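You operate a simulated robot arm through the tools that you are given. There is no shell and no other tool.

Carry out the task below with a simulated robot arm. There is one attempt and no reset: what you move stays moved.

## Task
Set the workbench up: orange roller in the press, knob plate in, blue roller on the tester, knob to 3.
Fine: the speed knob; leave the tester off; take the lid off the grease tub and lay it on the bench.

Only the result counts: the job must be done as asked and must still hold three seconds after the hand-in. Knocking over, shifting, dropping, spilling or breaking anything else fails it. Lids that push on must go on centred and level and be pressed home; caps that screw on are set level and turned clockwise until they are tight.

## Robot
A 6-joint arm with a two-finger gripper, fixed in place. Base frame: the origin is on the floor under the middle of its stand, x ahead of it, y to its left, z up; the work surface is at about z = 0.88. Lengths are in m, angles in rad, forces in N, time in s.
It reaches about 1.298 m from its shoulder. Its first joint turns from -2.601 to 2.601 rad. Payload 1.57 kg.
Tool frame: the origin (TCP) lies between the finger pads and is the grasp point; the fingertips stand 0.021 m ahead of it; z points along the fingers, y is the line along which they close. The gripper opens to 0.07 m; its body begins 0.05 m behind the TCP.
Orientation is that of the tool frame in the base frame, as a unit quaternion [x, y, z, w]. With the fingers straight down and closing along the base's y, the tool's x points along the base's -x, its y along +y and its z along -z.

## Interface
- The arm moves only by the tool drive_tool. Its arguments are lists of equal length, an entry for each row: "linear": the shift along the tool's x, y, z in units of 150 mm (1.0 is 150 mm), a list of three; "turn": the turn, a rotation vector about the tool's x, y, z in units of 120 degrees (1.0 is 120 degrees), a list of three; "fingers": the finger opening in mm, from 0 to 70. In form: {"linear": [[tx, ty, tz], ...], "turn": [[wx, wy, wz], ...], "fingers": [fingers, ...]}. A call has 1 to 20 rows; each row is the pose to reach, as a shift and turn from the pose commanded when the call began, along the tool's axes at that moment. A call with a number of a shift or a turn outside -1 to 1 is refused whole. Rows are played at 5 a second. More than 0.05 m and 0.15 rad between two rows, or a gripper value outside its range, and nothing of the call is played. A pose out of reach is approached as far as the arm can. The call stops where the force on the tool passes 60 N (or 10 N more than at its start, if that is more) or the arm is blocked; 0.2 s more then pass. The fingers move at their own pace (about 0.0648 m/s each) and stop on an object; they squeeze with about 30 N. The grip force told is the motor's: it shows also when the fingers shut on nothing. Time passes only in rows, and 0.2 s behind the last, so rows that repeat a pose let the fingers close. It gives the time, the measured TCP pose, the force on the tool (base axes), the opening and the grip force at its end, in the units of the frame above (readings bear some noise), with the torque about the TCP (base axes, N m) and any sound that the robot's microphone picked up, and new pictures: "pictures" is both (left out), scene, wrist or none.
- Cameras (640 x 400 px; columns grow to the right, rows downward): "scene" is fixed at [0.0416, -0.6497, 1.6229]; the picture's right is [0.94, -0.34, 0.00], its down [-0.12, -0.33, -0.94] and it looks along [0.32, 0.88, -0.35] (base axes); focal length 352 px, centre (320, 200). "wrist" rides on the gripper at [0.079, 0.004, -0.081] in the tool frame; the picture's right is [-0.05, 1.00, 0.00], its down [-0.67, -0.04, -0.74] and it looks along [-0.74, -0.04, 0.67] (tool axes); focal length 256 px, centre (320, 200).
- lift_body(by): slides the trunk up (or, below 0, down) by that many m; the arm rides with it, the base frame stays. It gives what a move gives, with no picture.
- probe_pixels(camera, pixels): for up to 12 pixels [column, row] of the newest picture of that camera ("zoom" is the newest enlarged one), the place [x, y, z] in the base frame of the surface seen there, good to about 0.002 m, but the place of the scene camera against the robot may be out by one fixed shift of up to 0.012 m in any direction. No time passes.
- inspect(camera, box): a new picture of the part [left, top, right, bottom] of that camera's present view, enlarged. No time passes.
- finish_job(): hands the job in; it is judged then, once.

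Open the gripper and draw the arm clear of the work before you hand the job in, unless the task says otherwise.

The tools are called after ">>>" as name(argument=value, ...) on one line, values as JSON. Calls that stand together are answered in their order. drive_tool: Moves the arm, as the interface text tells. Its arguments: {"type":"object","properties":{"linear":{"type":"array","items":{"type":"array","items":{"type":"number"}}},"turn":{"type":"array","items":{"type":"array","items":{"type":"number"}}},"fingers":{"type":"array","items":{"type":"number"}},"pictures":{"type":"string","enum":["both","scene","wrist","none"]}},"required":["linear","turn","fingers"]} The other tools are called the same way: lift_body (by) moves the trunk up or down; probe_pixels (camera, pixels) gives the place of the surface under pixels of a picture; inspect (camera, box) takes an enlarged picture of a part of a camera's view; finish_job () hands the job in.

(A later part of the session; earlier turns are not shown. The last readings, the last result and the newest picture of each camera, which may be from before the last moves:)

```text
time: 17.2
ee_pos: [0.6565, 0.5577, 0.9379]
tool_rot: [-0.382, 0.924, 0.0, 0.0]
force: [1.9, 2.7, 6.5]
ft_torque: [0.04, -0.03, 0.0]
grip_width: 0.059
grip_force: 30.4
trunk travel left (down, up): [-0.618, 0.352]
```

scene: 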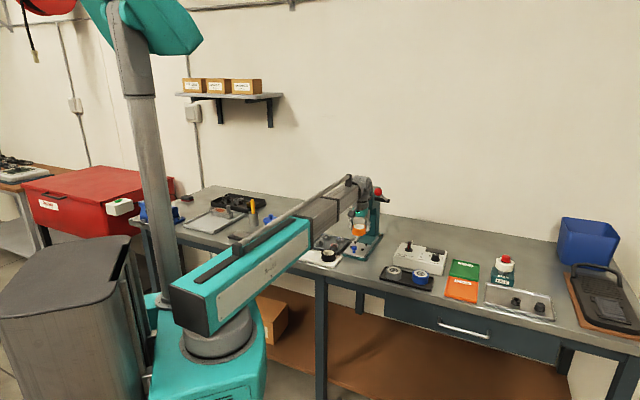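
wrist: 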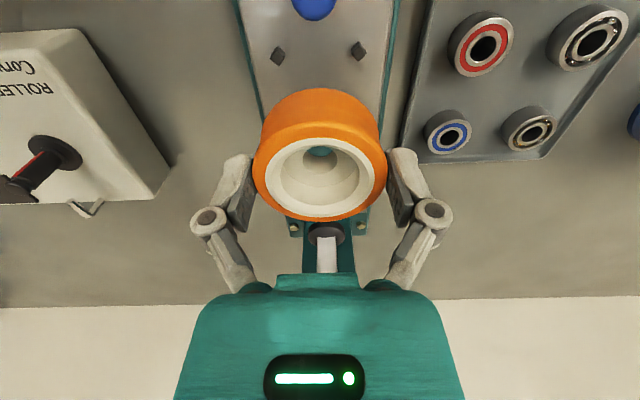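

Force z rose to +6.5 N: the roller rests on the plate. I open the fingers to 66 mm.

>>> drive_tool(linear=[[0, 0, 0], [0, 0, 0], [0, 0, 0]], turn=[[0, 0, 0], [0, 0, 0], [0, 0, 0]], fingers=[62, 66, 66])

>>> inspect(camera="wrist", box=[200, 50, 440, 200])

>>> inspect(camera="scene", box=[330, 210, 410, 260])

```text
time: 18.0
ee_pos: [0.6563, 0.5579, 0.9364]
tool_rot: [-0.383, 0.924, 0.001, 0.0]
force: [-0.1, 0.1, -0.3]
ft_torque: [-0.02, 0.0, -0.01]
grip_width: 0.066
grip_force: 0.0
trunk travel left (down, up): [-0.618, 0.352]
```

scene: 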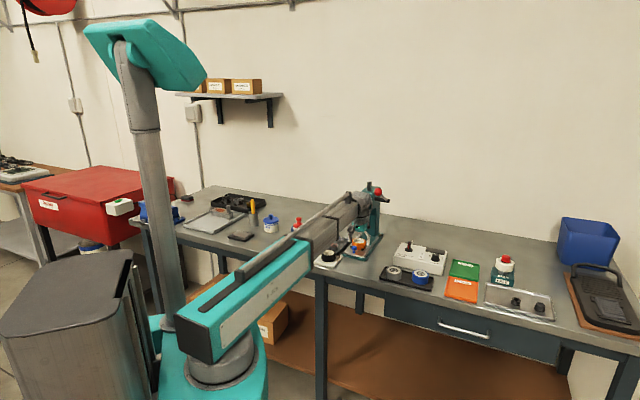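
wrist: 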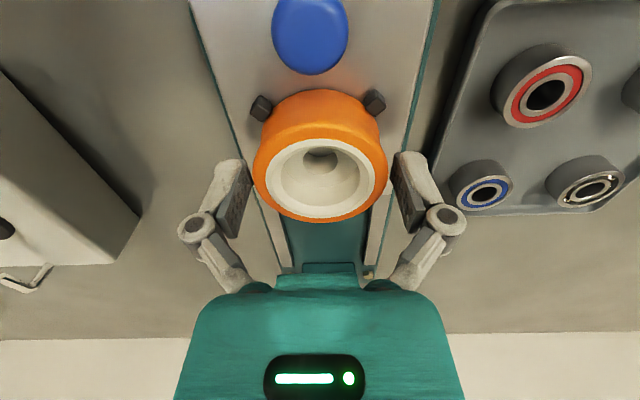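

```text
2.67 times, centred on (320, 125) of wrist
```

zoom: 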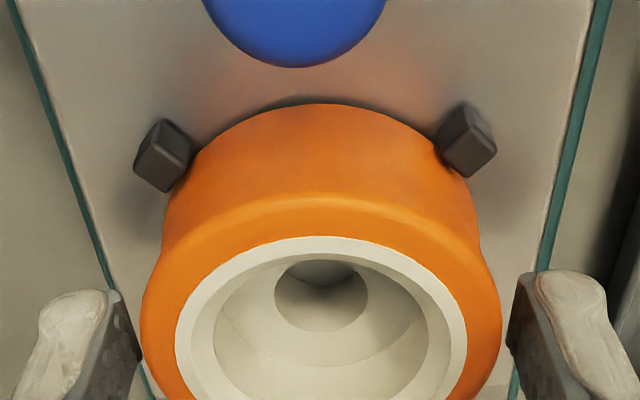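

```text
8.00 times, centred on (370, 235) of scene
```

zoom: 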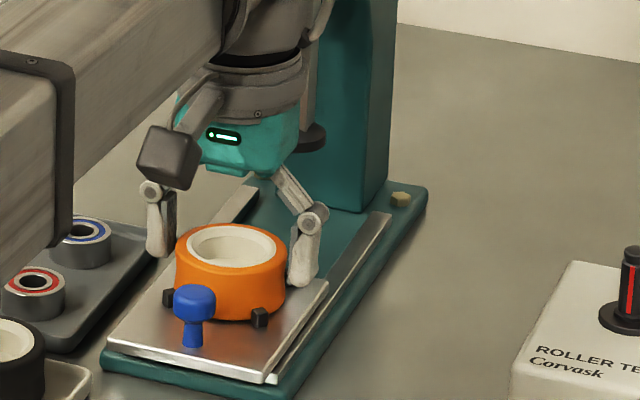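

The orange roller sits between the four pins, level, fingers free. I raise the trunk 0.08 m to leave it.

>>> lift_body(by=0.08)

>>> inspect(camera="wrist", box=[160, 0, 480, 200])

>>> inspect(camera="scene", box=[330, 210, 410, 260])

```text
time: 19.2
ee_pos: [0.6573, 0.5569, 1.0161]
tool_rot: [-0.383, 0.924, 0.0, 0.001]
force: [-0.3, 1.4, 0.2]
ft_torque: [0.01, 0.0, 0.01]
grip_width: 0.066
grip_force: 0.0
trunk travel left (down, up): [-0.698, 0.272]
```

```text
2.00 times, centred on (320, 100) of wrist
```

zoom: 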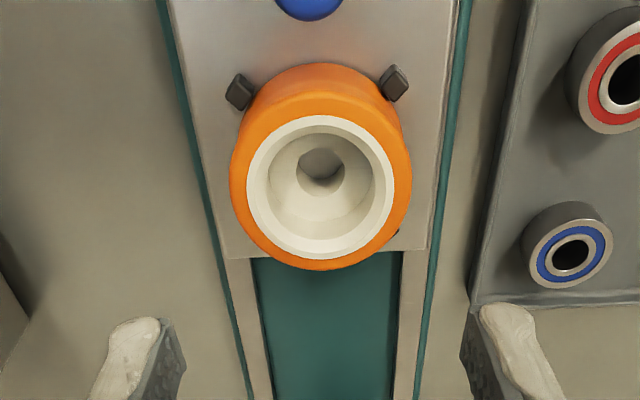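

```text
8.00 times, centred on (370, 235) of scene
```

zoom: 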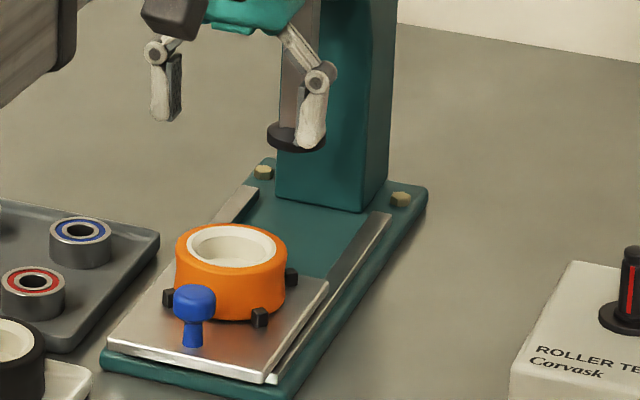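

Roller stays put in the nest. Now I back off 0.094 m toward the front over the blue knob's front side, closing the fingers, to push the plate in by its knob.

>>> drive_tool(linear=[[0.16, 0.005, 0], [0.31, 0.01, 0], [0.47, 0.015, 0], [0.623, 0.02, 0], [0.623, 0.02, 0], [0.623, 0.02, 0]], turn=[[0, 0, 0], [0, 0, 0], [0, 0, 0], [0, 0, 0], [0, 0, 0], [0, 0, 0]], fingers=[50, 30, 10, 0, 0, 0])

>>> inspect(camera="wrist", box=[220, 80, 420, 280])

```text
time: 20.6
ee_pos: [0.5874, 0.4933, 1.0172]
tool_rot: [-0.383, 0.924, -0.001, 0.0]
force: [0.0, 0.7, 0.0]
ft_torque: [-0.03, 0.05, -0.01]
grip_width: 0.0002
grip_force: 28.6
trunk travel left (down, up): [-0.698, 0.272]
```

scene: 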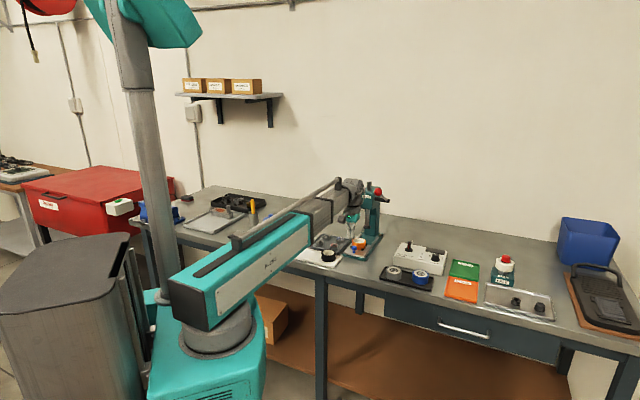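
wrist: 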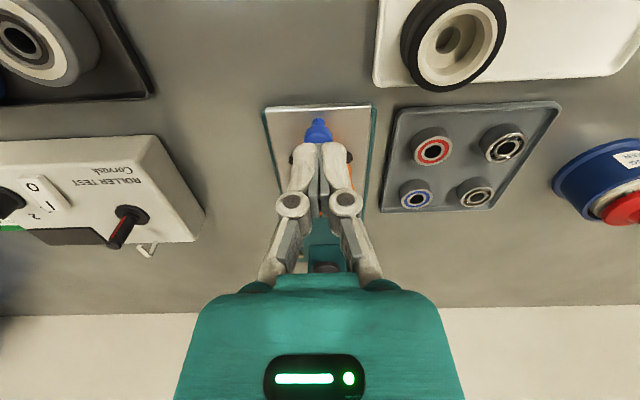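

```text
2.00 times, centred on (320, 180) of wrist
```

zoom: 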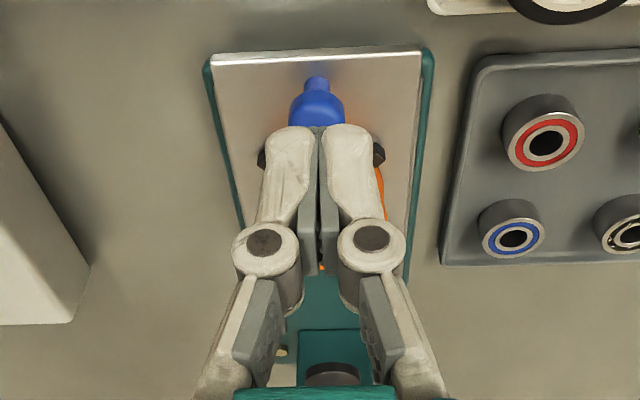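

Closed fingers are in front of the blue knob (knob head near wrist (318,130)), about 1 cm short of touching it. I lower 0.083 m so the fingertips are just above plate height.

>>> lift_body(by=-0.083)

>>> inspect(camera="wrist", box=[200, 60, 440, 280])

>>> inspect(camera="scene", box=[320, 205, 400, 265])

```text
time: 21.8
ee_pos: [0.5888, 0.4923, 0.9329]
tool_rot: [-0.383, 0.924, -0.001, 0.0]
force: [-0.2, 1.1, -0.1]
ft_torque: [0.02, -0.02, 0.01]
grip_width: 0.0
grip_force: 28.8
trunk travel left (down, up): [-0.615, 0.355]
```

```text
1.82 times, centred on (320, 170) of wrist
```

zoom: 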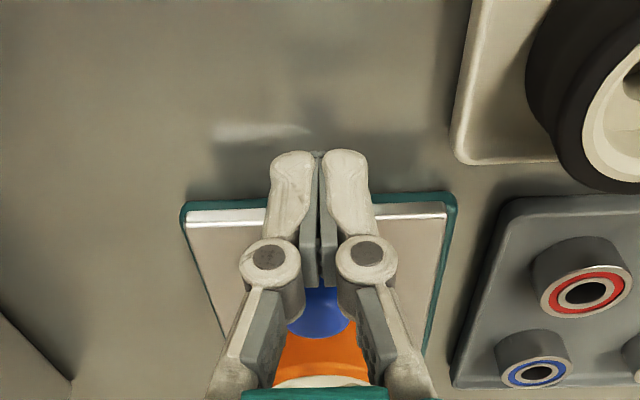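

```text
6.67 times, centred on (360, 235) of scene
```

zoom: 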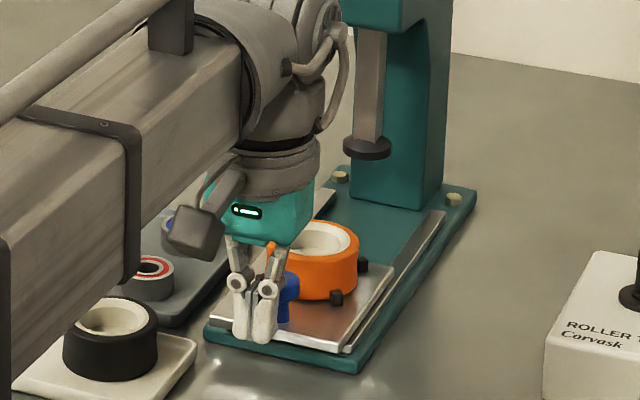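

The fingers stand in front of the knob stem. I push slowly toward the press, 6 mm per row, for the first 48 mm.

>>> drive_tool(linear=[[-0.04, 0, 0], [-0.08, 0, 0], [-0.12, 0, 0], [-0.16, 0, 0], [-0.2, 0, 0], [-0.24, 0, 0], [-0.28, 0, 0], [-0.32, 0, 0]], turn=[[0, 0, 0], [0, 0, 0], [0, 0, 0], [0, 0, 0], [0, 0, 0], [0, 0, 0], [0, 0, 0], [0, 0, 0]], fingers=[0, 0, 0, 0, 0, 0, 0, 0])

>>> inspect(camera="scene", box=[320, 160, 420, 265])

```text
time: 23.6
ee_pos: [0.6216, 0.5276, 0.9334]
tool_rot: [-0.382, 0.924, 0.0, 0.0]
force: [0.3, -0.1, 0.4]
ft_torque: [0.01, 0.03, -0.03]
grip_width: 0.0
grip_force: 28.7
trunk travel left (down, up): [-0.615, 0.355]
```

scene: 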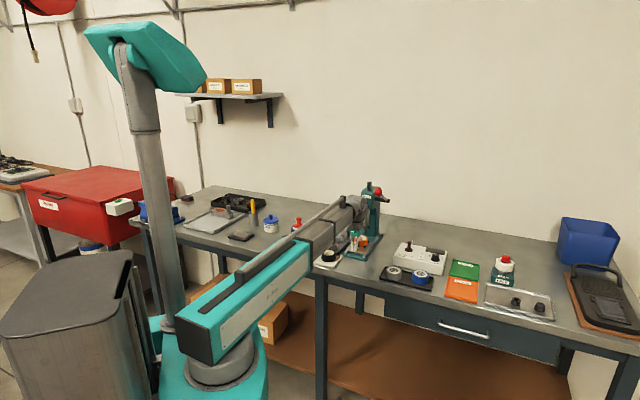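
wrist: 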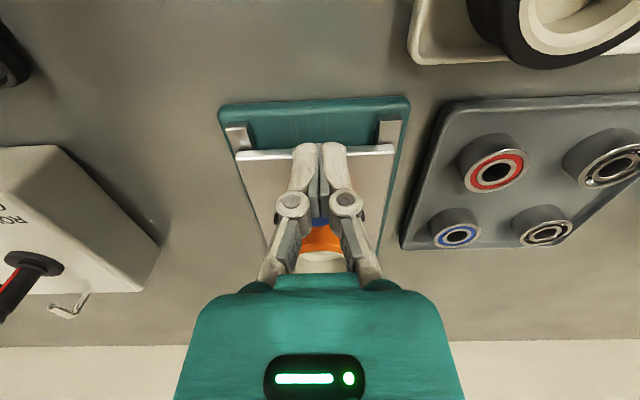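

```text
3.81 times, centred on (370, 212) of scene
```

zoom: 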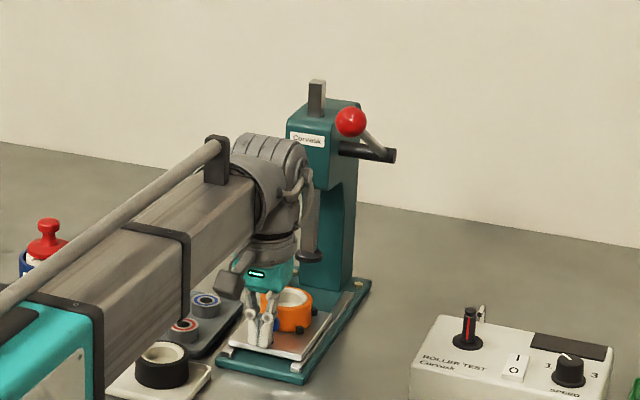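

The plate slides freely with the roller. Before pushing on I check the room left between the wrist's front (cable at zoom (312,205)) and the press head.

>>> probe_pixels(camera="zoom", pixels=[[303, 165], [300, 190], [308, 185], [314, 215], [316, 245], [295, 215], [288, 240], [290, 160], [292, 135], [320, 165], [325, 145], [310, 250]])

>>> inspect(camera="scene", box=[350, 175, 400, 240])

```text
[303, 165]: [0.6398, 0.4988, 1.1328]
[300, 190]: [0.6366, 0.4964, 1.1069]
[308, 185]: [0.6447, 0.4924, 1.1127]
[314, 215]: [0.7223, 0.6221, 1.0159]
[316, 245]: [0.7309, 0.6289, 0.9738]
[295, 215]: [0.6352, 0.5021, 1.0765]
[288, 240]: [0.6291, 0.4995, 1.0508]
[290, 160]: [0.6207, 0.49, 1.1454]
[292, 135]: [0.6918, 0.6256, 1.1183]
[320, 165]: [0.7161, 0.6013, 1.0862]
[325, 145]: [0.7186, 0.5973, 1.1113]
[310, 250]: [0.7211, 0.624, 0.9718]
```

```text
6.15 times, centred on (375, 208) of scene
```

zoom: 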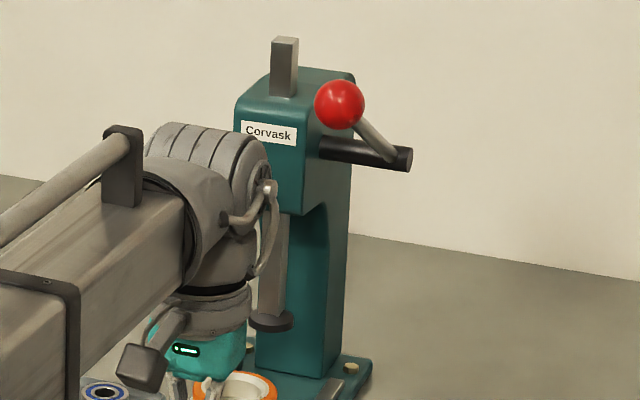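

Wrist front reaches only about 0.04 m ahead of the TCP, and the press head will still be 0.025 m away at the end of travel. I push on another 42 mm, slowly.

>>> drive_tool(linear=[[-0.04, 0, 0], [-0.08, 0, 0], [-0.12, 0, 0], [-0.16, 0, 0], [-0.2, 0, 0], [-0.24, 0, 0], [-0.28, 0, 0]], turn=[[0, 0, 0], [0, 0, 0], [0, 0, 0], [0, 0, 0], [0, 0, 0], [0, 0, 0], [0, 0, 0]], fingers=[0, 0, 0, 0, 0, 0, 0])

>>> inspect(camera="scene", box=[340, 175, 410, 260])

```text
time: 25.2
ee_pos: [0.651, 0.5569, 0.9333]
tool_rot: [-0.382, 0.924, 0.0, 0.0]
force: [0.1, -1.1, 0.1]
ft_torque: [0.01, 0.01, -0.02]
grip_width: 0.0
grip_force: 29.0
trunk travel left (down, up): [-0.615, 0.355]
```

scene: 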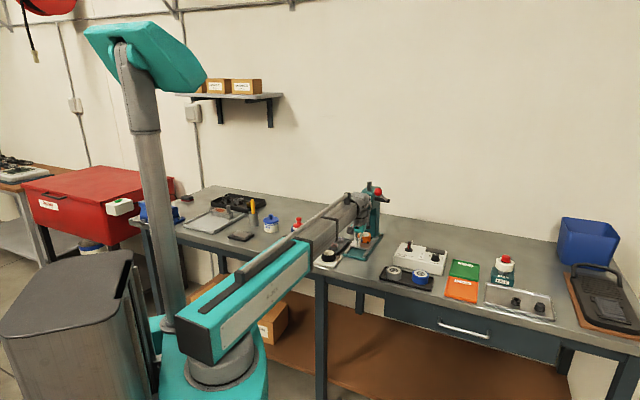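
wrist: 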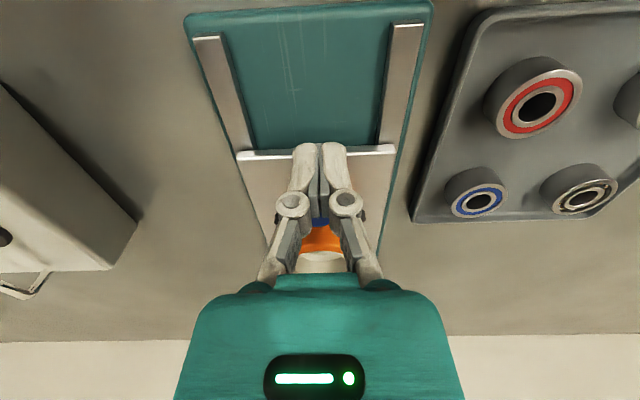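

```text
4.71 times, centred on (375, 218) of scene
```

zoom: 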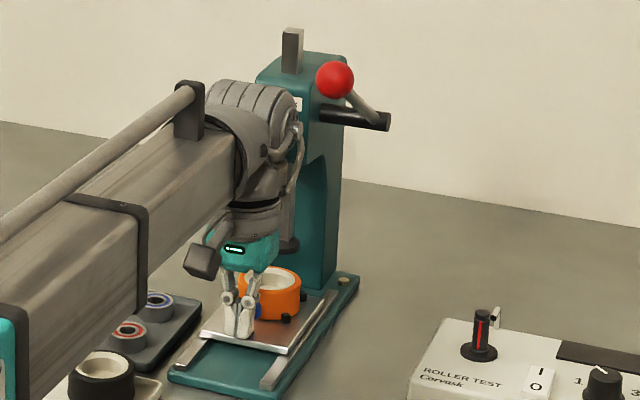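

About 2 cm of travel should remain. I push 12 mm more in 3 mm rows and then check the force.

>>> drive_tool(linear=[[-0.02, 0, 0], [-0.04, 0, 0], [-0.06, 0, 0], [-0.08, 0, 0]], turn=[[0, 0, 0], [0, 0, 0], [0, 0, 0], [0, 0, 0]], fingers=[0, 0, 0, 0], pictures="wrist")

>>> inspect(camera="scene", box=[345, 205, 405, 260])

```text
time: 26.2
ee_pos: [0.6608, 0.5663, 0.9338]
tool_rot: [-0.382, 0.924, 0.0, 0.0]
force: [-1.3, 0.9, -0.3]
ft_torque: [0.0, -0.01, 0.01]
grip_width: 0.0004
grip_force: 28.3
trunk travel left (down, up): [-0.615, 0.355]
```

wrist: 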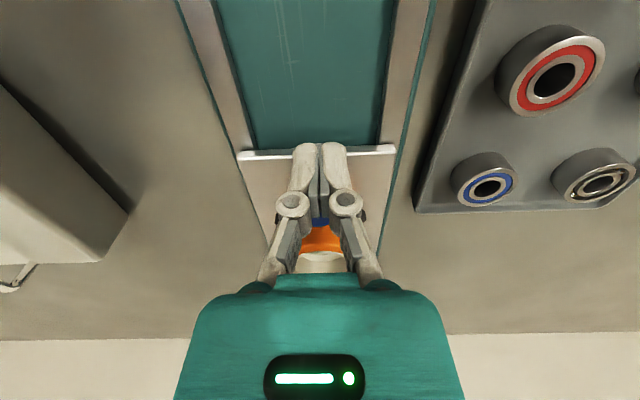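

```text
7.27 times, centred on (375, 232) of scene
```

zoom: 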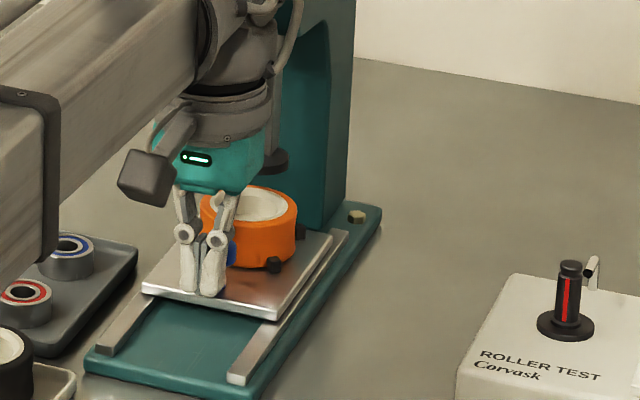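

No stop yet; plate front edge has moved about 80 mm. I push another 9 mm in 3 mm rows.

>>> drive_tool(linear=[[-0.02, 0, 0], [-0.04, 0, 0], [-0.06, 0, 0]], turn=[[0, 0, 0], [0, 0, 0], [0, 0, 0]], fingers=[0, 0, 0], pictures="none")

>>> inspect(camera="scene", box=[345, 175, 405, 250])

```text
time: 27.0
ee_pos: [0.6672, 0.5723, 0.9334]
tool_rot: [-0.382, 0.924, 0.0, 0.001]
force: [0.3, -0.3, 0.7]
ft_torque: [-0.01, 0.03, -0.03]
grip_width: 0.0002
grip_force: 28.5
trunk travel left (down, up): [-0.615, 0.355]
```

```text
5.33 times, centred on (375, 212) of scene
```

zoom: 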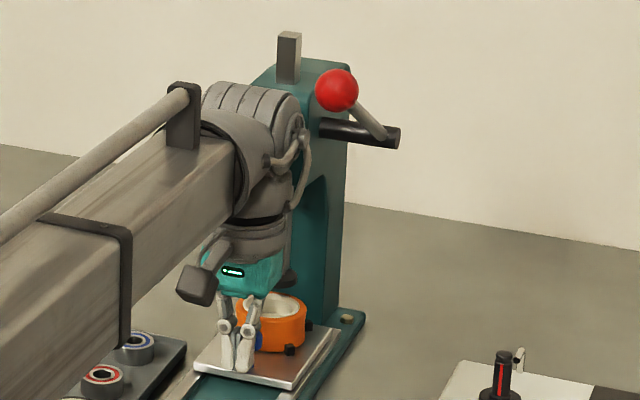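

Still free, roller nearly under the ram. I push 6 mm more in 2 mm rows and watch for the stop.

>>> drive_tool(linear=[[-0.0133, 0, 0], [-0.0267, 0, 0], [-0.04, 0, 0]], turn=[[0, 0, 0], [0, 0, 0], [0, 0, 0]], fingers=[0, 0, 0])

>>> inspect(camera="scene", box=[345, 175, 405, 250])

```text
time: 27.8
ee_pos: [0.6705, 0.5756, 0.9339]
tool_rot: [-0.382, 0.924, 0.0, 0.0]
force: [0.2, 0.1, 1.1]
ft_torque: [0.0, -0.03, 0.0]
grip_width: 0.0
grip_force: 28.8
trunk travel left (down, up): [-0.615, 0.355]
```

scene: 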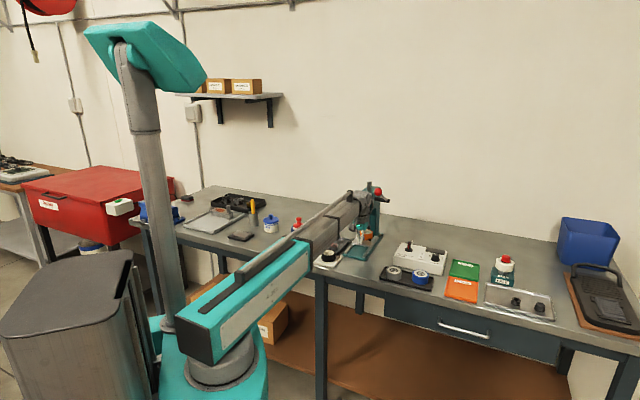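
wrist: 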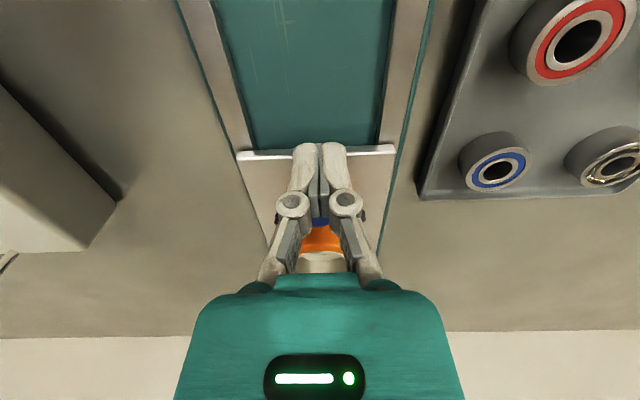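

```text
5.33 times, centred on (375, 212) of scene
```

zoom: 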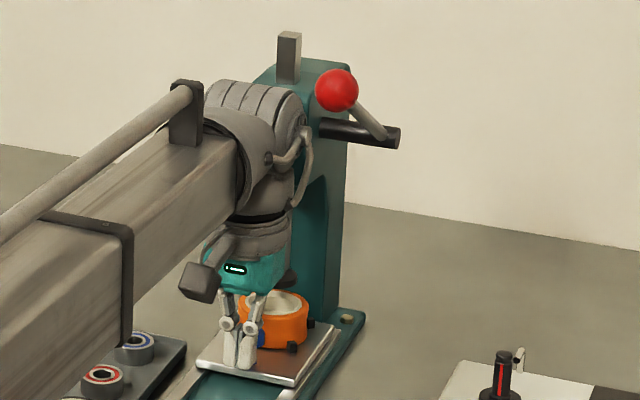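

About 93 mm of travel so far, still free. I continue in 1.5 mm rows to find the stop.

>>> drive_tool(linear=[[-0.01, 0, 0], [-0.02, 0, 0], [-0.03, 0, 0]], turn=[[0, 0, 0], [0, 0, 0], [0, 0, 0]], fingers=[0, 0, 0], pictures="none")

```text
time: 28.6
ee_pos: [0.6734, 0.5802, 0.9334]
tool_rot: [-0.383, 0.924, -0.001, 0.0]
force: [0.5, 0.3, -0.3]
ft_torque: [0.01, 0.01, -0.03]
grip_width: 0.0
grip_force: 28.5
trunk travel left (down, up): [-0.615, 0.355]
```

The nest should be about under the ram now. I look at the roller against the ram before pushing further.

>>> inspect(camera="scene", box=[360, 205, 400, 250])

>>> drive_tool(linear=[[-0.01, 0, 0], [-0.02, 0, 0]], turn=[[0, 0, 0], [0, 0, 0]], fingers=[0, 0])

```text
8.89 times, centred on (380, 228) of scene
```

zoom: 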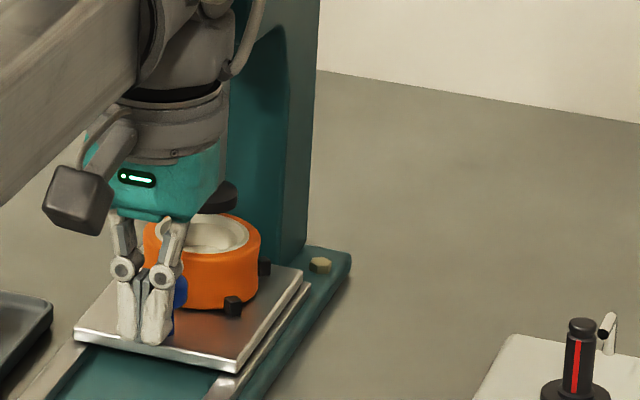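

```text
time: 29.2
ee_pos: [0.6751, 0.5818, 0.9336]
tool_rot: [-0.381, 0.924, 0.0, -0.002]
force: [-5.7, -4.2, -1.7]
ft_torque: [-0.04, 0.05, 0.0]
grip_width: 0.0
grip_force: 28.3
trunk travel left (down, up): [-0.615, 0.355]
```

scene: 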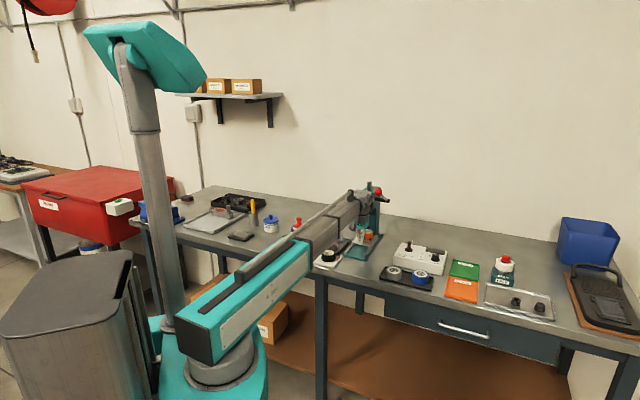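
wrist: 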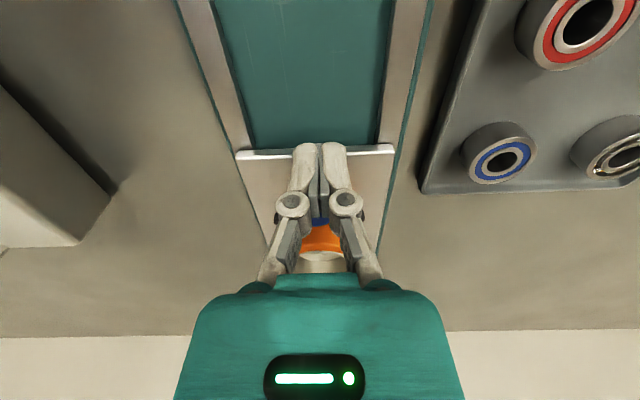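

A reaction of about 7 N opposes the push: the stop seems reached. I press 1.5 mm further to confirm.

>>> drive_tool(linear=[[-0.005, 0, 0], [-0.01, 0, 0]], turn=[[0, 0, 0], [0, 0, 0]], fingers=[0, 0], pictures="none")

```text
time: 29.8
ee_pos: [0.6759, 0.5807, 0.9335]
tool_rot: [-0.382, 0.924, 0.0, -0.001]
force: [-14.9, -10.1, -5.3]
ft_torque: [-0.06, 0.14, -0.06]
grip_width: 0.0003
grip_force: 28.6
trunk travel left (down, up): [-0.615, 0.355]
```

Force grew to 18 N without motion: the plate is home. I back off 45 mm straight to the front.

>>> drive_tool(linear=[[0.01, 0, 0], [0.05, 0, 0], [0.15, 0, 0], [0.3, 0, 0], [0.3, 0, 0]], turn=[[0, 0, 0], [0, 0, 0], [0, 0, 0], [0, 0, 0], [0, 0, 0]], fingers=[0, 0, 0, 0, 0])

>>> inspect(camera="scene", box=[340, 190, 410, 260])

>>> inspect(camera="wrist", box=[220, 120, 420, 290])

```text
time: 31.0
ee_pos: [0.644, 0.5498, 0.9331]
tool_rot: [-0.383, 0.924, 0.0, 0.0]
force: [0.2, 0.0, -0.3]
ft_torque: [-0.01, 0.01, 0.01]
grip_width: 0.0001
grip_force: 28.7
trunk travel left (down, up): [-0.615, 0.355]
```

scene: 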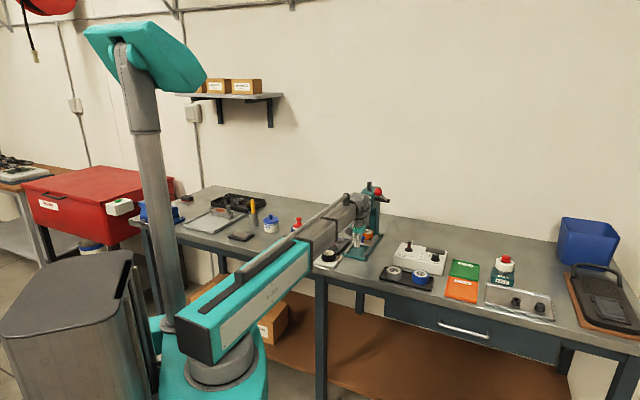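
wrist: 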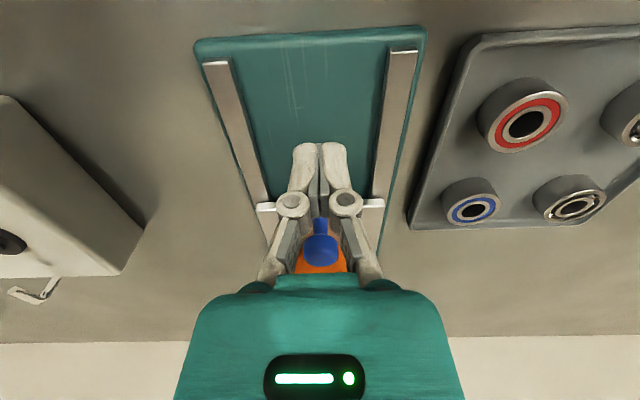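

```text
5.71 times, centred on (375, 225) of scene
```

zoom: 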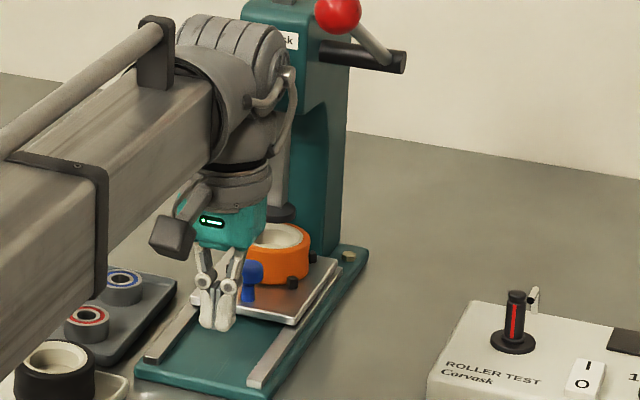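

```text
2.35 times, centred on (320, 205) of wrist
```

zoom: 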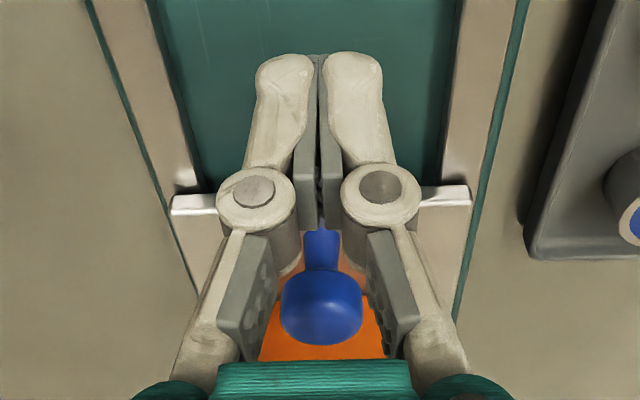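

Plate and roller look right. I raise 0.06 m vertically, then back away to the front before moving sideways, keeping the wrist clear of the lever ball.

>>> lift_body(by=0.06)

>>> drive_tool(linear=[[0.25, 0, 0], [0.5, 0, 0], [0.75, 0, 0], [0.95, 0, 0], [0.95, 0, 0]], turn=[[0, 0, 0], [0, 0, 0], [0, 0, 0], [0, 0, 0], [0, 0, 0]], fingers=[0, 20, 40, 70, 70])

>>> inspect(camera="wrist", box=[220, 160, 420, 285])

```text
time: 32.0
ee_pos: [0.6455, 0.5506, 0.994]
tool_rot: [-0.383, 0.924, 0.0, 0.0]
force: [0.2, -0.1, 0.5]
ft_torque: [-0.02, 0.01, 0.02]
grip_width: 0.0001
grip_force: 29.0
trunk travel left (down, up): [-0.675, 0.295]
```

```text
time: 33.2
ee_pos: [0.5443, 0.449, 0.9937]
tool_rot: [-0.383, 0.924, 0.0, 0.0]
force: [-0.7, 1.0, -0.3]
ft_torque: [0.0, 0.04, 0.02]
grip_width: 0.0699
grip_force: 0.0
trunk travel left (down, up): [-0.675, 0.295]
```

scene: 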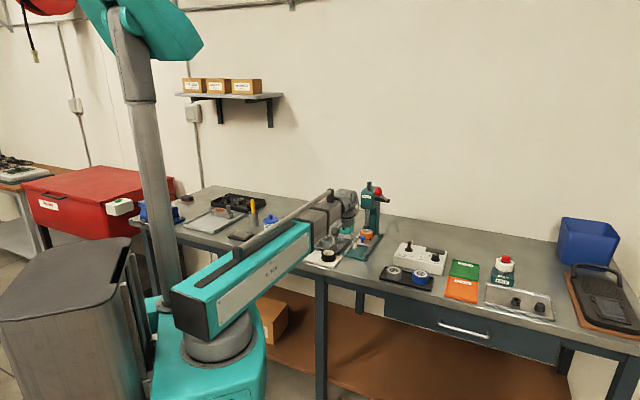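
wrist: 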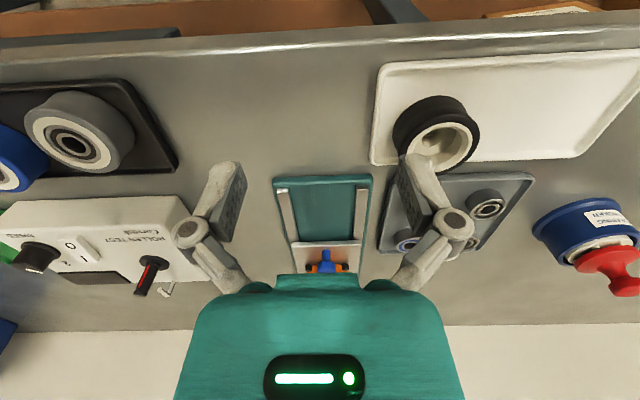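

```text
3.20 times, centred on (320, 222) of wrist
```

zoom: 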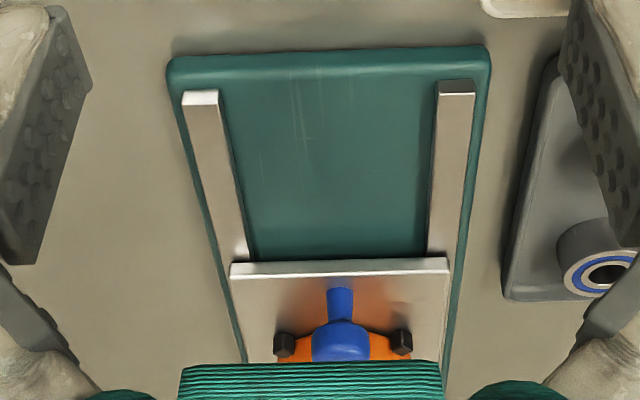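

Nest, plate and knob all look good. I now move right along the bench toward the blue roller in two calls, staying at the front and above the rollers.

>>> drive_tool(linear=[[0, -0.3, 0], [0, -0.6, 0], [0, -0.97, 0]], turn=[[0, 0, 0], [0, 0, 0], [0, 0, 0]], fingers=[70, 70, 70], pictures="none")

>>> drive_tool(linear=[[-0.1, -0.3, 0], [-0.2, -0.6, 0], [-0.3, -0.93, 0], [-0.3, -0.93, 0]], turn=[[0, 0, 0], [0, 0, 0], [0, 0, 0], [0, 0, 0]], fingers=[70, 70, 70, 70])

```text
refused: row 3 steps farther than a row can; nothing moved
```

```text
refused: row 3 steps farther than a row can; nothing moved
```

The step in row 3 was just over 0.05 m, so nothing moved; I resend with smaller steps.

>>> drive_tool(linear=[[0, -0.24, 0], [0, -0.48, 0], [0, -0.72, 0], [0, -0.96, 0], [0, -0.96, 0]], turn=[[0, 0, 0], [0, 0, 0], [0, 0, 0], [0, 0, 0], [0, 0, 0]], fingers=[70, 70, 70, 70, 70])

```text
time: 34.4
ee_pos: [0.6462, 0.3478, 0.9926]
tool_rot: [-0.383, 0.924, 0.0, 0.001]
force: [0.1, -0.6, 0.5]
ft_torque: [0.03, 0.03, 0.0]
grip_width: 0.0699
grip_force: 0.0
trunk travel left (down, up): [-0.675, 0.295]
```

scene: 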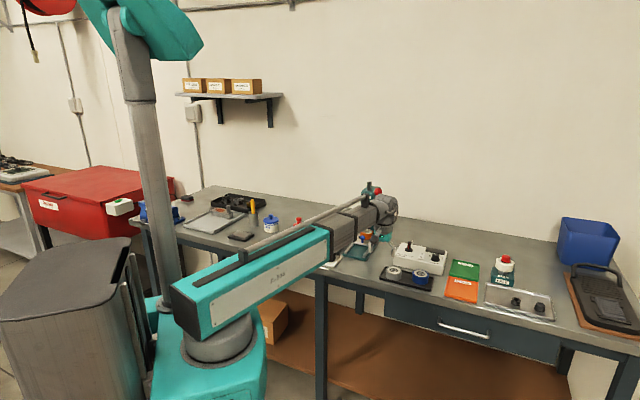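
wrist: 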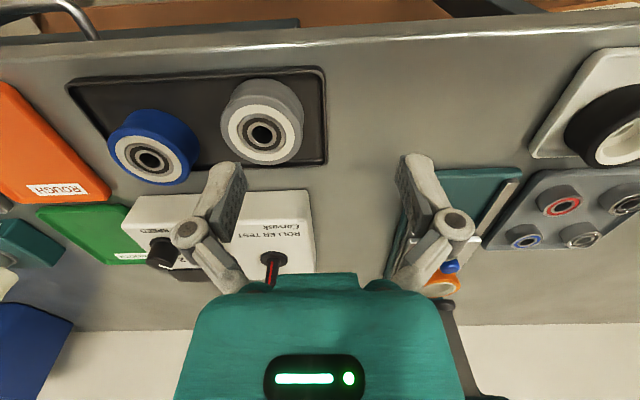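

The blue roller is at wrist (148,160), about 0.043 m further back and 0.139 m to the right. I move over it at this height.

>>> drive_tool(linear=[[-0.07, -0.23, 0], [-0.14, -0.46, 0], [-0.21, -0.69, 0], [-0.289, -0.929, 0], [-0.289, -0.929, 0]], turn=[[0, 0, 0], [0, 0, 0], [0, 0, 0], [0, 0, 0], [0, 0, 0]], fingers=[70, 70, 70, 70, 70])

>>> inspect(camera="wrist", box=[240, 50, 400, 150])

```text
time: 35.6
ee_pos: [0.7731, 0.2784, 0.9934]
tool_rot: [-0.382, 0.924, 0.0, 0.0]
force: [-0.4, -0.8, 0.1]
ft_torque: [0.02, 0.0, 0.01]
grip_width: 0.0699
grip_force: 0.2
trunk travel left (down, up): [-0.675, 0.295]
```

scene: 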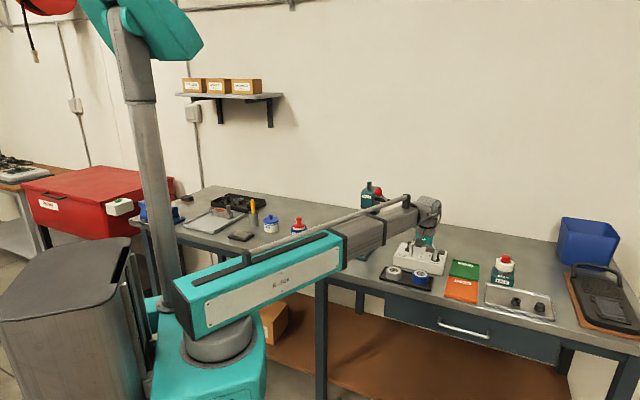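
wrist: 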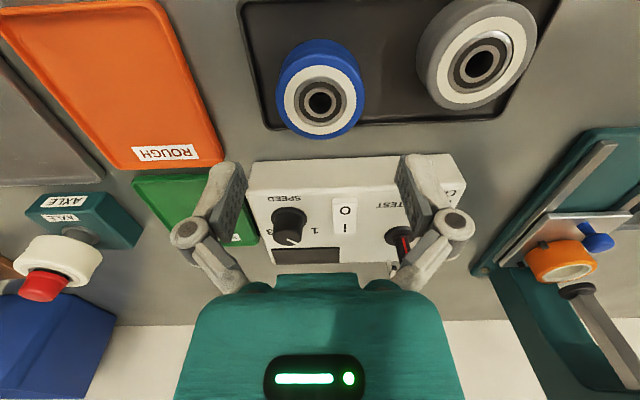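

```text
4.00 times, centred on (320, 100) of wrist
```

zoom: 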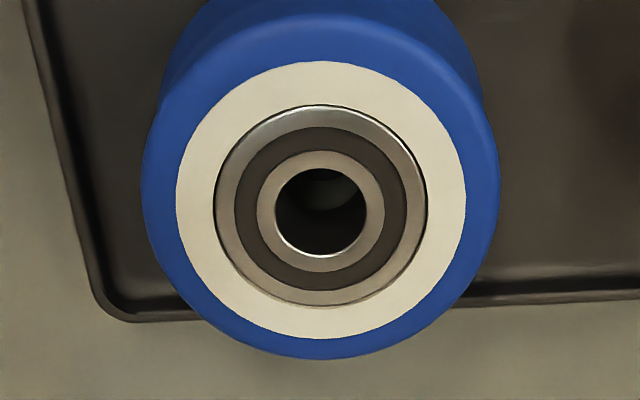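

The blue roller's centre is laterally aligned and 3.5 mm further back. I check the black tray's rim and floor height, then correct and lower.

>>> probe_pixels(camera="zoom", pixels=[[38, 100], [50, 150], [66, 220], [85, 290], [110, 312], [560, 285], [600, 282], [110, 250], [560, 200], [180, 200], [460, 200], [320, 330]])

>>> drive_tool(linear=[[-0.0233, 0, 0], [-0.0233, 0, 0]], turn=[[0, 0, 0], [0, 0, 0]], fingers=[70, 70], pictures="none")

```text
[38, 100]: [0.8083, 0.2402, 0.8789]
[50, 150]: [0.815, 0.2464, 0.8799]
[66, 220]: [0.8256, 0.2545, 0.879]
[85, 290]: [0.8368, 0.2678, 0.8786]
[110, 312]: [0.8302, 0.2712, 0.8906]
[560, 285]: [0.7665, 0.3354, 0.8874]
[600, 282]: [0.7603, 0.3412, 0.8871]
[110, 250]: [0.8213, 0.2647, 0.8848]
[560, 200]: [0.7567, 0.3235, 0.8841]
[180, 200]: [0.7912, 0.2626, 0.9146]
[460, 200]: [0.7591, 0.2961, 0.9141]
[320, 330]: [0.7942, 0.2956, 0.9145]
```

```text
time: 36.2
ee_pos: [0.7763, 0.2816, 0.9947]
tool_rot: [-0.383, 0.924, 0.0, 0.0]
force: [-0.9, -0.5, 1.2]
ft_torque: [0.0, -0.05, 0.0]
grip_width: 0.07
grip_force: 0.0
trunk travel left (down, up): [-0.675, 0.295]
```

Rim is at 0.8906, floor 0.8845, same as the other tray. I lower 0.08 m (fingertips end at about 0.893) and look.

>>> lift_body(by=-0.08)

>>> inspect(camera="wrist", box=[160, 100, 480, 300])

```text
time: 37.3
ee_pos: [0.7764, 0.2821, 0.9143]
tool_rot: [-0.382, 0.924, 0.0, 0.0]
force: [-0.5, 0.4, -0.3]
ft_torque: [-0.01, -0.02, 0.04]
grip_width: 0.0703
grip_force: 0.0
trunk travel left (down, up): [-0.595, 0.375]
```

```text
2.00 times, centred on (320, 200) of wrist
```

zoom: 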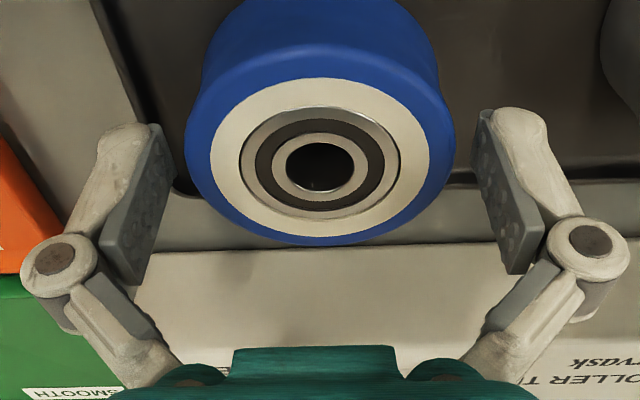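

The fingers straddle the blue roller evenly; I close on it.

>>> drive_tool(linear=[[0, 0, 0], [0, 0, 0], [0, 0, 0], [0, 0, 0]], turn=[[0, 0, 0], [0, 0, 0], [0, 0, 0], [0, 0, 0]], fingers=[60, 50, 45, 45], pictures="none")

>>> lift_body(by=0.1)

>>> inspect(camera="wrist", box=[0, 0, 640, 400])

>>> inspect(camera="wrist", box=[250, 130, 390, 218])

```text
time: 38.3
ee_pos: [0.7766, 0.2812, 0.9144]
tool_rot: [-0.382, 0.924, 0.0, 0.0]
force: [2.9, 0.2, 5.5]
ft_torque: [0.01, 0.06, -0.07]
grip_width: 0.0592
grip_force: 30.5
trunk travel left (down, up): [-0.595, 0.375]
```

```text
time: 39.7
ee_pos: [0.7776, 0.2824, 1.0135]
tool_rot: [-0.382, 0.924, 0.0, 0.0]
force: [0.3, -0.2, -1.2]
ft_torque: [0.0, -0.01, -0.02]
grip_width: 0.0591
grip_force: 30.1
trunk travel left (down, up): [-0.695, 0.275]
```

```text
1.00 times, centred on (320, 200) of wrist (not enlarged: the box is as wide or as high as the picture)
```

zoom: 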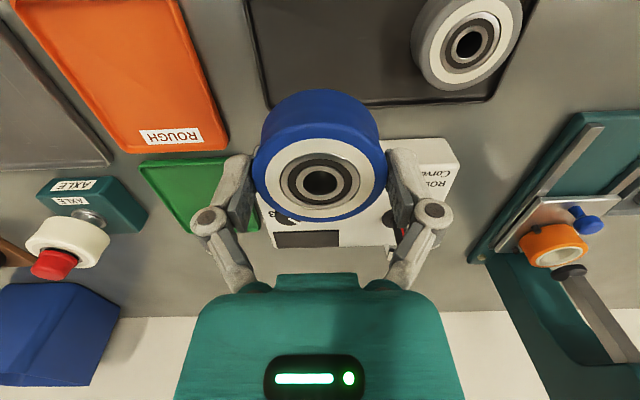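

```text
4.55 times, centred on (320, 174) of wrist
```

zoom: 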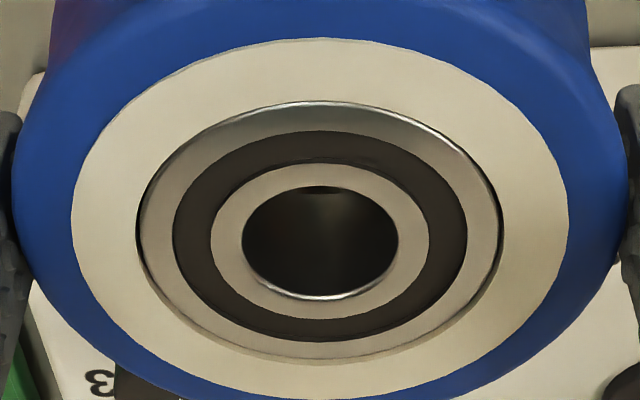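

The blue roller is held centred (bore at wrist (320,183)). To measure the spindle accurately I move a bit right and back, so the spindle shows beside the gripper.

>>> drive_tool(linear=[[-0.11, -0.1, 0], [-0.22, -0.2, 0], [-0.336, -0.32, 0], [-0.336, -0.32, 0]], turn=[[0, 0, 0], [0, 0, 0], [0, 0, 0], [0, 0, 0]], fingers=[45, 45, 45, 45])

>>> inspect(camera="wrist", box=[420, 150, 580, 250])

```text
time: 40.7
ee_pos: [0.8467, 0.283, 1.0146]
tool_rot: [-0.383, 0.924, 0.0, 0.0]
force: [-0.5, -0.6, -1.3]
ft_torque: [0.0, -0.01, -0.01]
grip_width: 0.0594
grip_force: 29.7
trunk travel left (down, up): [-0.695, 0.275]
```

scene: 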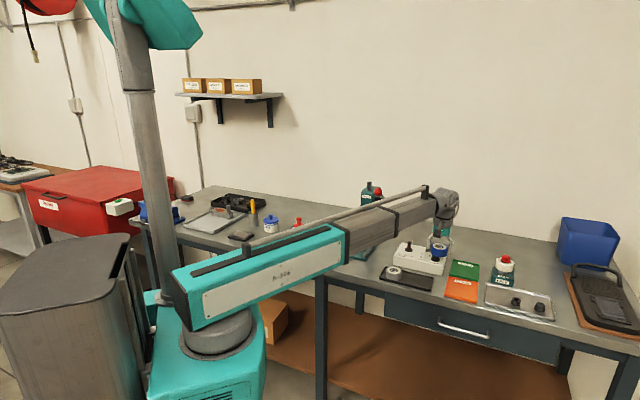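
wrist: 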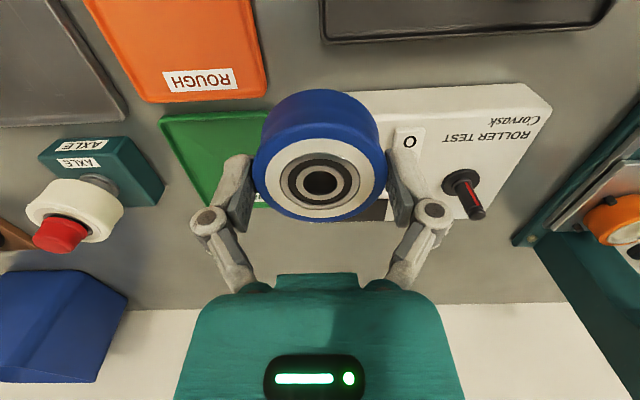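

```text
4.00 times, centred on (500, 200) of wrist
```

zoom: 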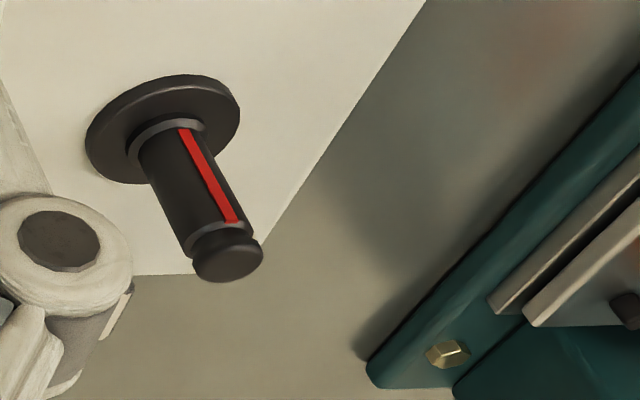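

Very clear view of the spindle: top face at zoom (228,259), flange centre near (162,130). I probe flange, shaft and top for an accurate axis.

>>> probe_pixels(camera="zoom", pixels=[[228, 262], [215, 262], [243, 262], [228, 272], [95, 145], [120, 172], [228, 115], [200, 88], [150, 95], [115, 115], [30, 100], [180, 165]])

>>> inspect(camera="wrist", box=[430, 160, 510, 226])

```text
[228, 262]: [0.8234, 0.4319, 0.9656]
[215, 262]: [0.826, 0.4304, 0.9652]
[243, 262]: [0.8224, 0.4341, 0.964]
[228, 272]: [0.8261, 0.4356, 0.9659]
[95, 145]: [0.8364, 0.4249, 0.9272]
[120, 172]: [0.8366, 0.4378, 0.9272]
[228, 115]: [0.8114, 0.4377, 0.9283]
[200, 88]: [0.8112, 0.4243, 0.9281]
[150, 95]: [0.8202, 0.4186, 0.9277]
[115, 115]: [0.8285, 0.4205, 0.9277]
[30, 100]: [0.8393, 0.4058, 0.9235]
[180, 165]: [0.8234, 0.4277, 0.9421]
```

```text
6.06 times, centred on (470, 193) of wrist
```

zoom: 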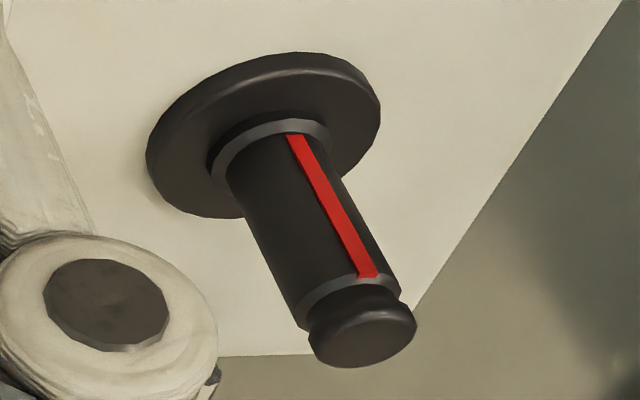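

Spindle axis is near (0.823, 0.4335), top z ≈ 0.965, radius ≈ 7 mm against a bore radius ≈ 7.8 mm. I check the press lever and pivot shaft positions, which will be left of the boom when I'm at the spindle.

>>> inspect(camera="scene", box=[350, 170, 450, 240])

>>> lift_body(by=0.075)

```text
5.71 times, centred on (400, 205) of scene
```

zoom: 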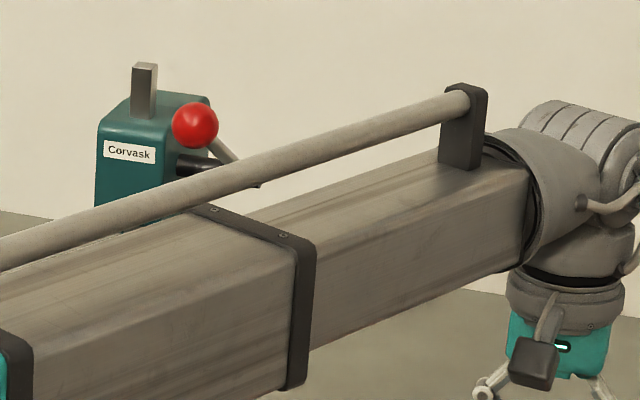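

```text
time: 41.8
ee_pos: [0.8459, 0.2837, 1.0889]
tool_rot: [-0.383, 0.924, 0.0, 0.001]
force: [-0.1, 0.7, -1.6]
ft_torque: [0.02, -0.01, 0.01]
grip_width: 0.0592
grip_force: 30.0
trunk travel left (down, up): [-0.77, 0.2]
```

To know the boom's width on its left side, I look at the collar on the boom in the current scene view and probe its top corners.

>>> inspect(camera="scene", box=[340, 150, 460, 225])

```text
5.33 times, centred on (400, 188) of scene
```

zoom: 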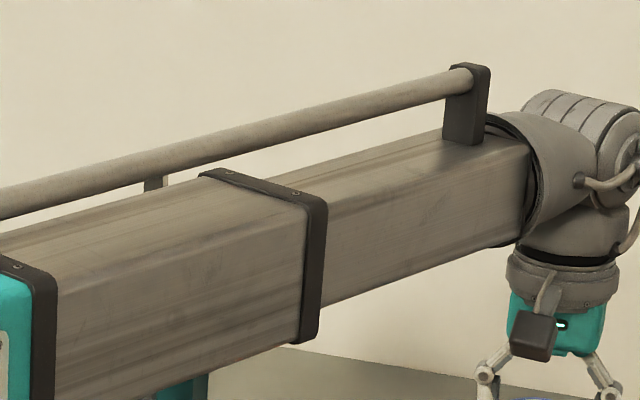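

>>> probe_pixels(camera="zoom", pixels=[[210, 172], [310, 206], [250, 187], [420, 140], [440, 135], [515, 150], [400, 165], [465, 75], [465, 100], [520, 105], [565, 105], [615, 115]])

```text
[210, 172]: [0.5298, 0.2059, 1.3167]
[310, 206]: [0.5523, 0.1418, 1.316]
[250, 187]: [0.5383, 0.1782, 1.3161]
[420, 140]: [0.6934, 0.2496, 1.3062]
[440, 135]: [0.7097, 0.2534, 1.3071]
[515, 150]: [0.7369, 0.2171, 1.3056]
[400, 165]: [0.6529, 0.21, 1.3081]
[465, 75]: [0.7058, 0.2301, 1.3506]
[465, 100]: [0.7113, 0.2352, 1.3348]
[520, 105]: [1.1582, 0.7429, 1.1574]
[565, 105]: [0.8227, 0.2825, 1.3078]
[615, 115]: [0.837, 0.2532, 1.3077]
```

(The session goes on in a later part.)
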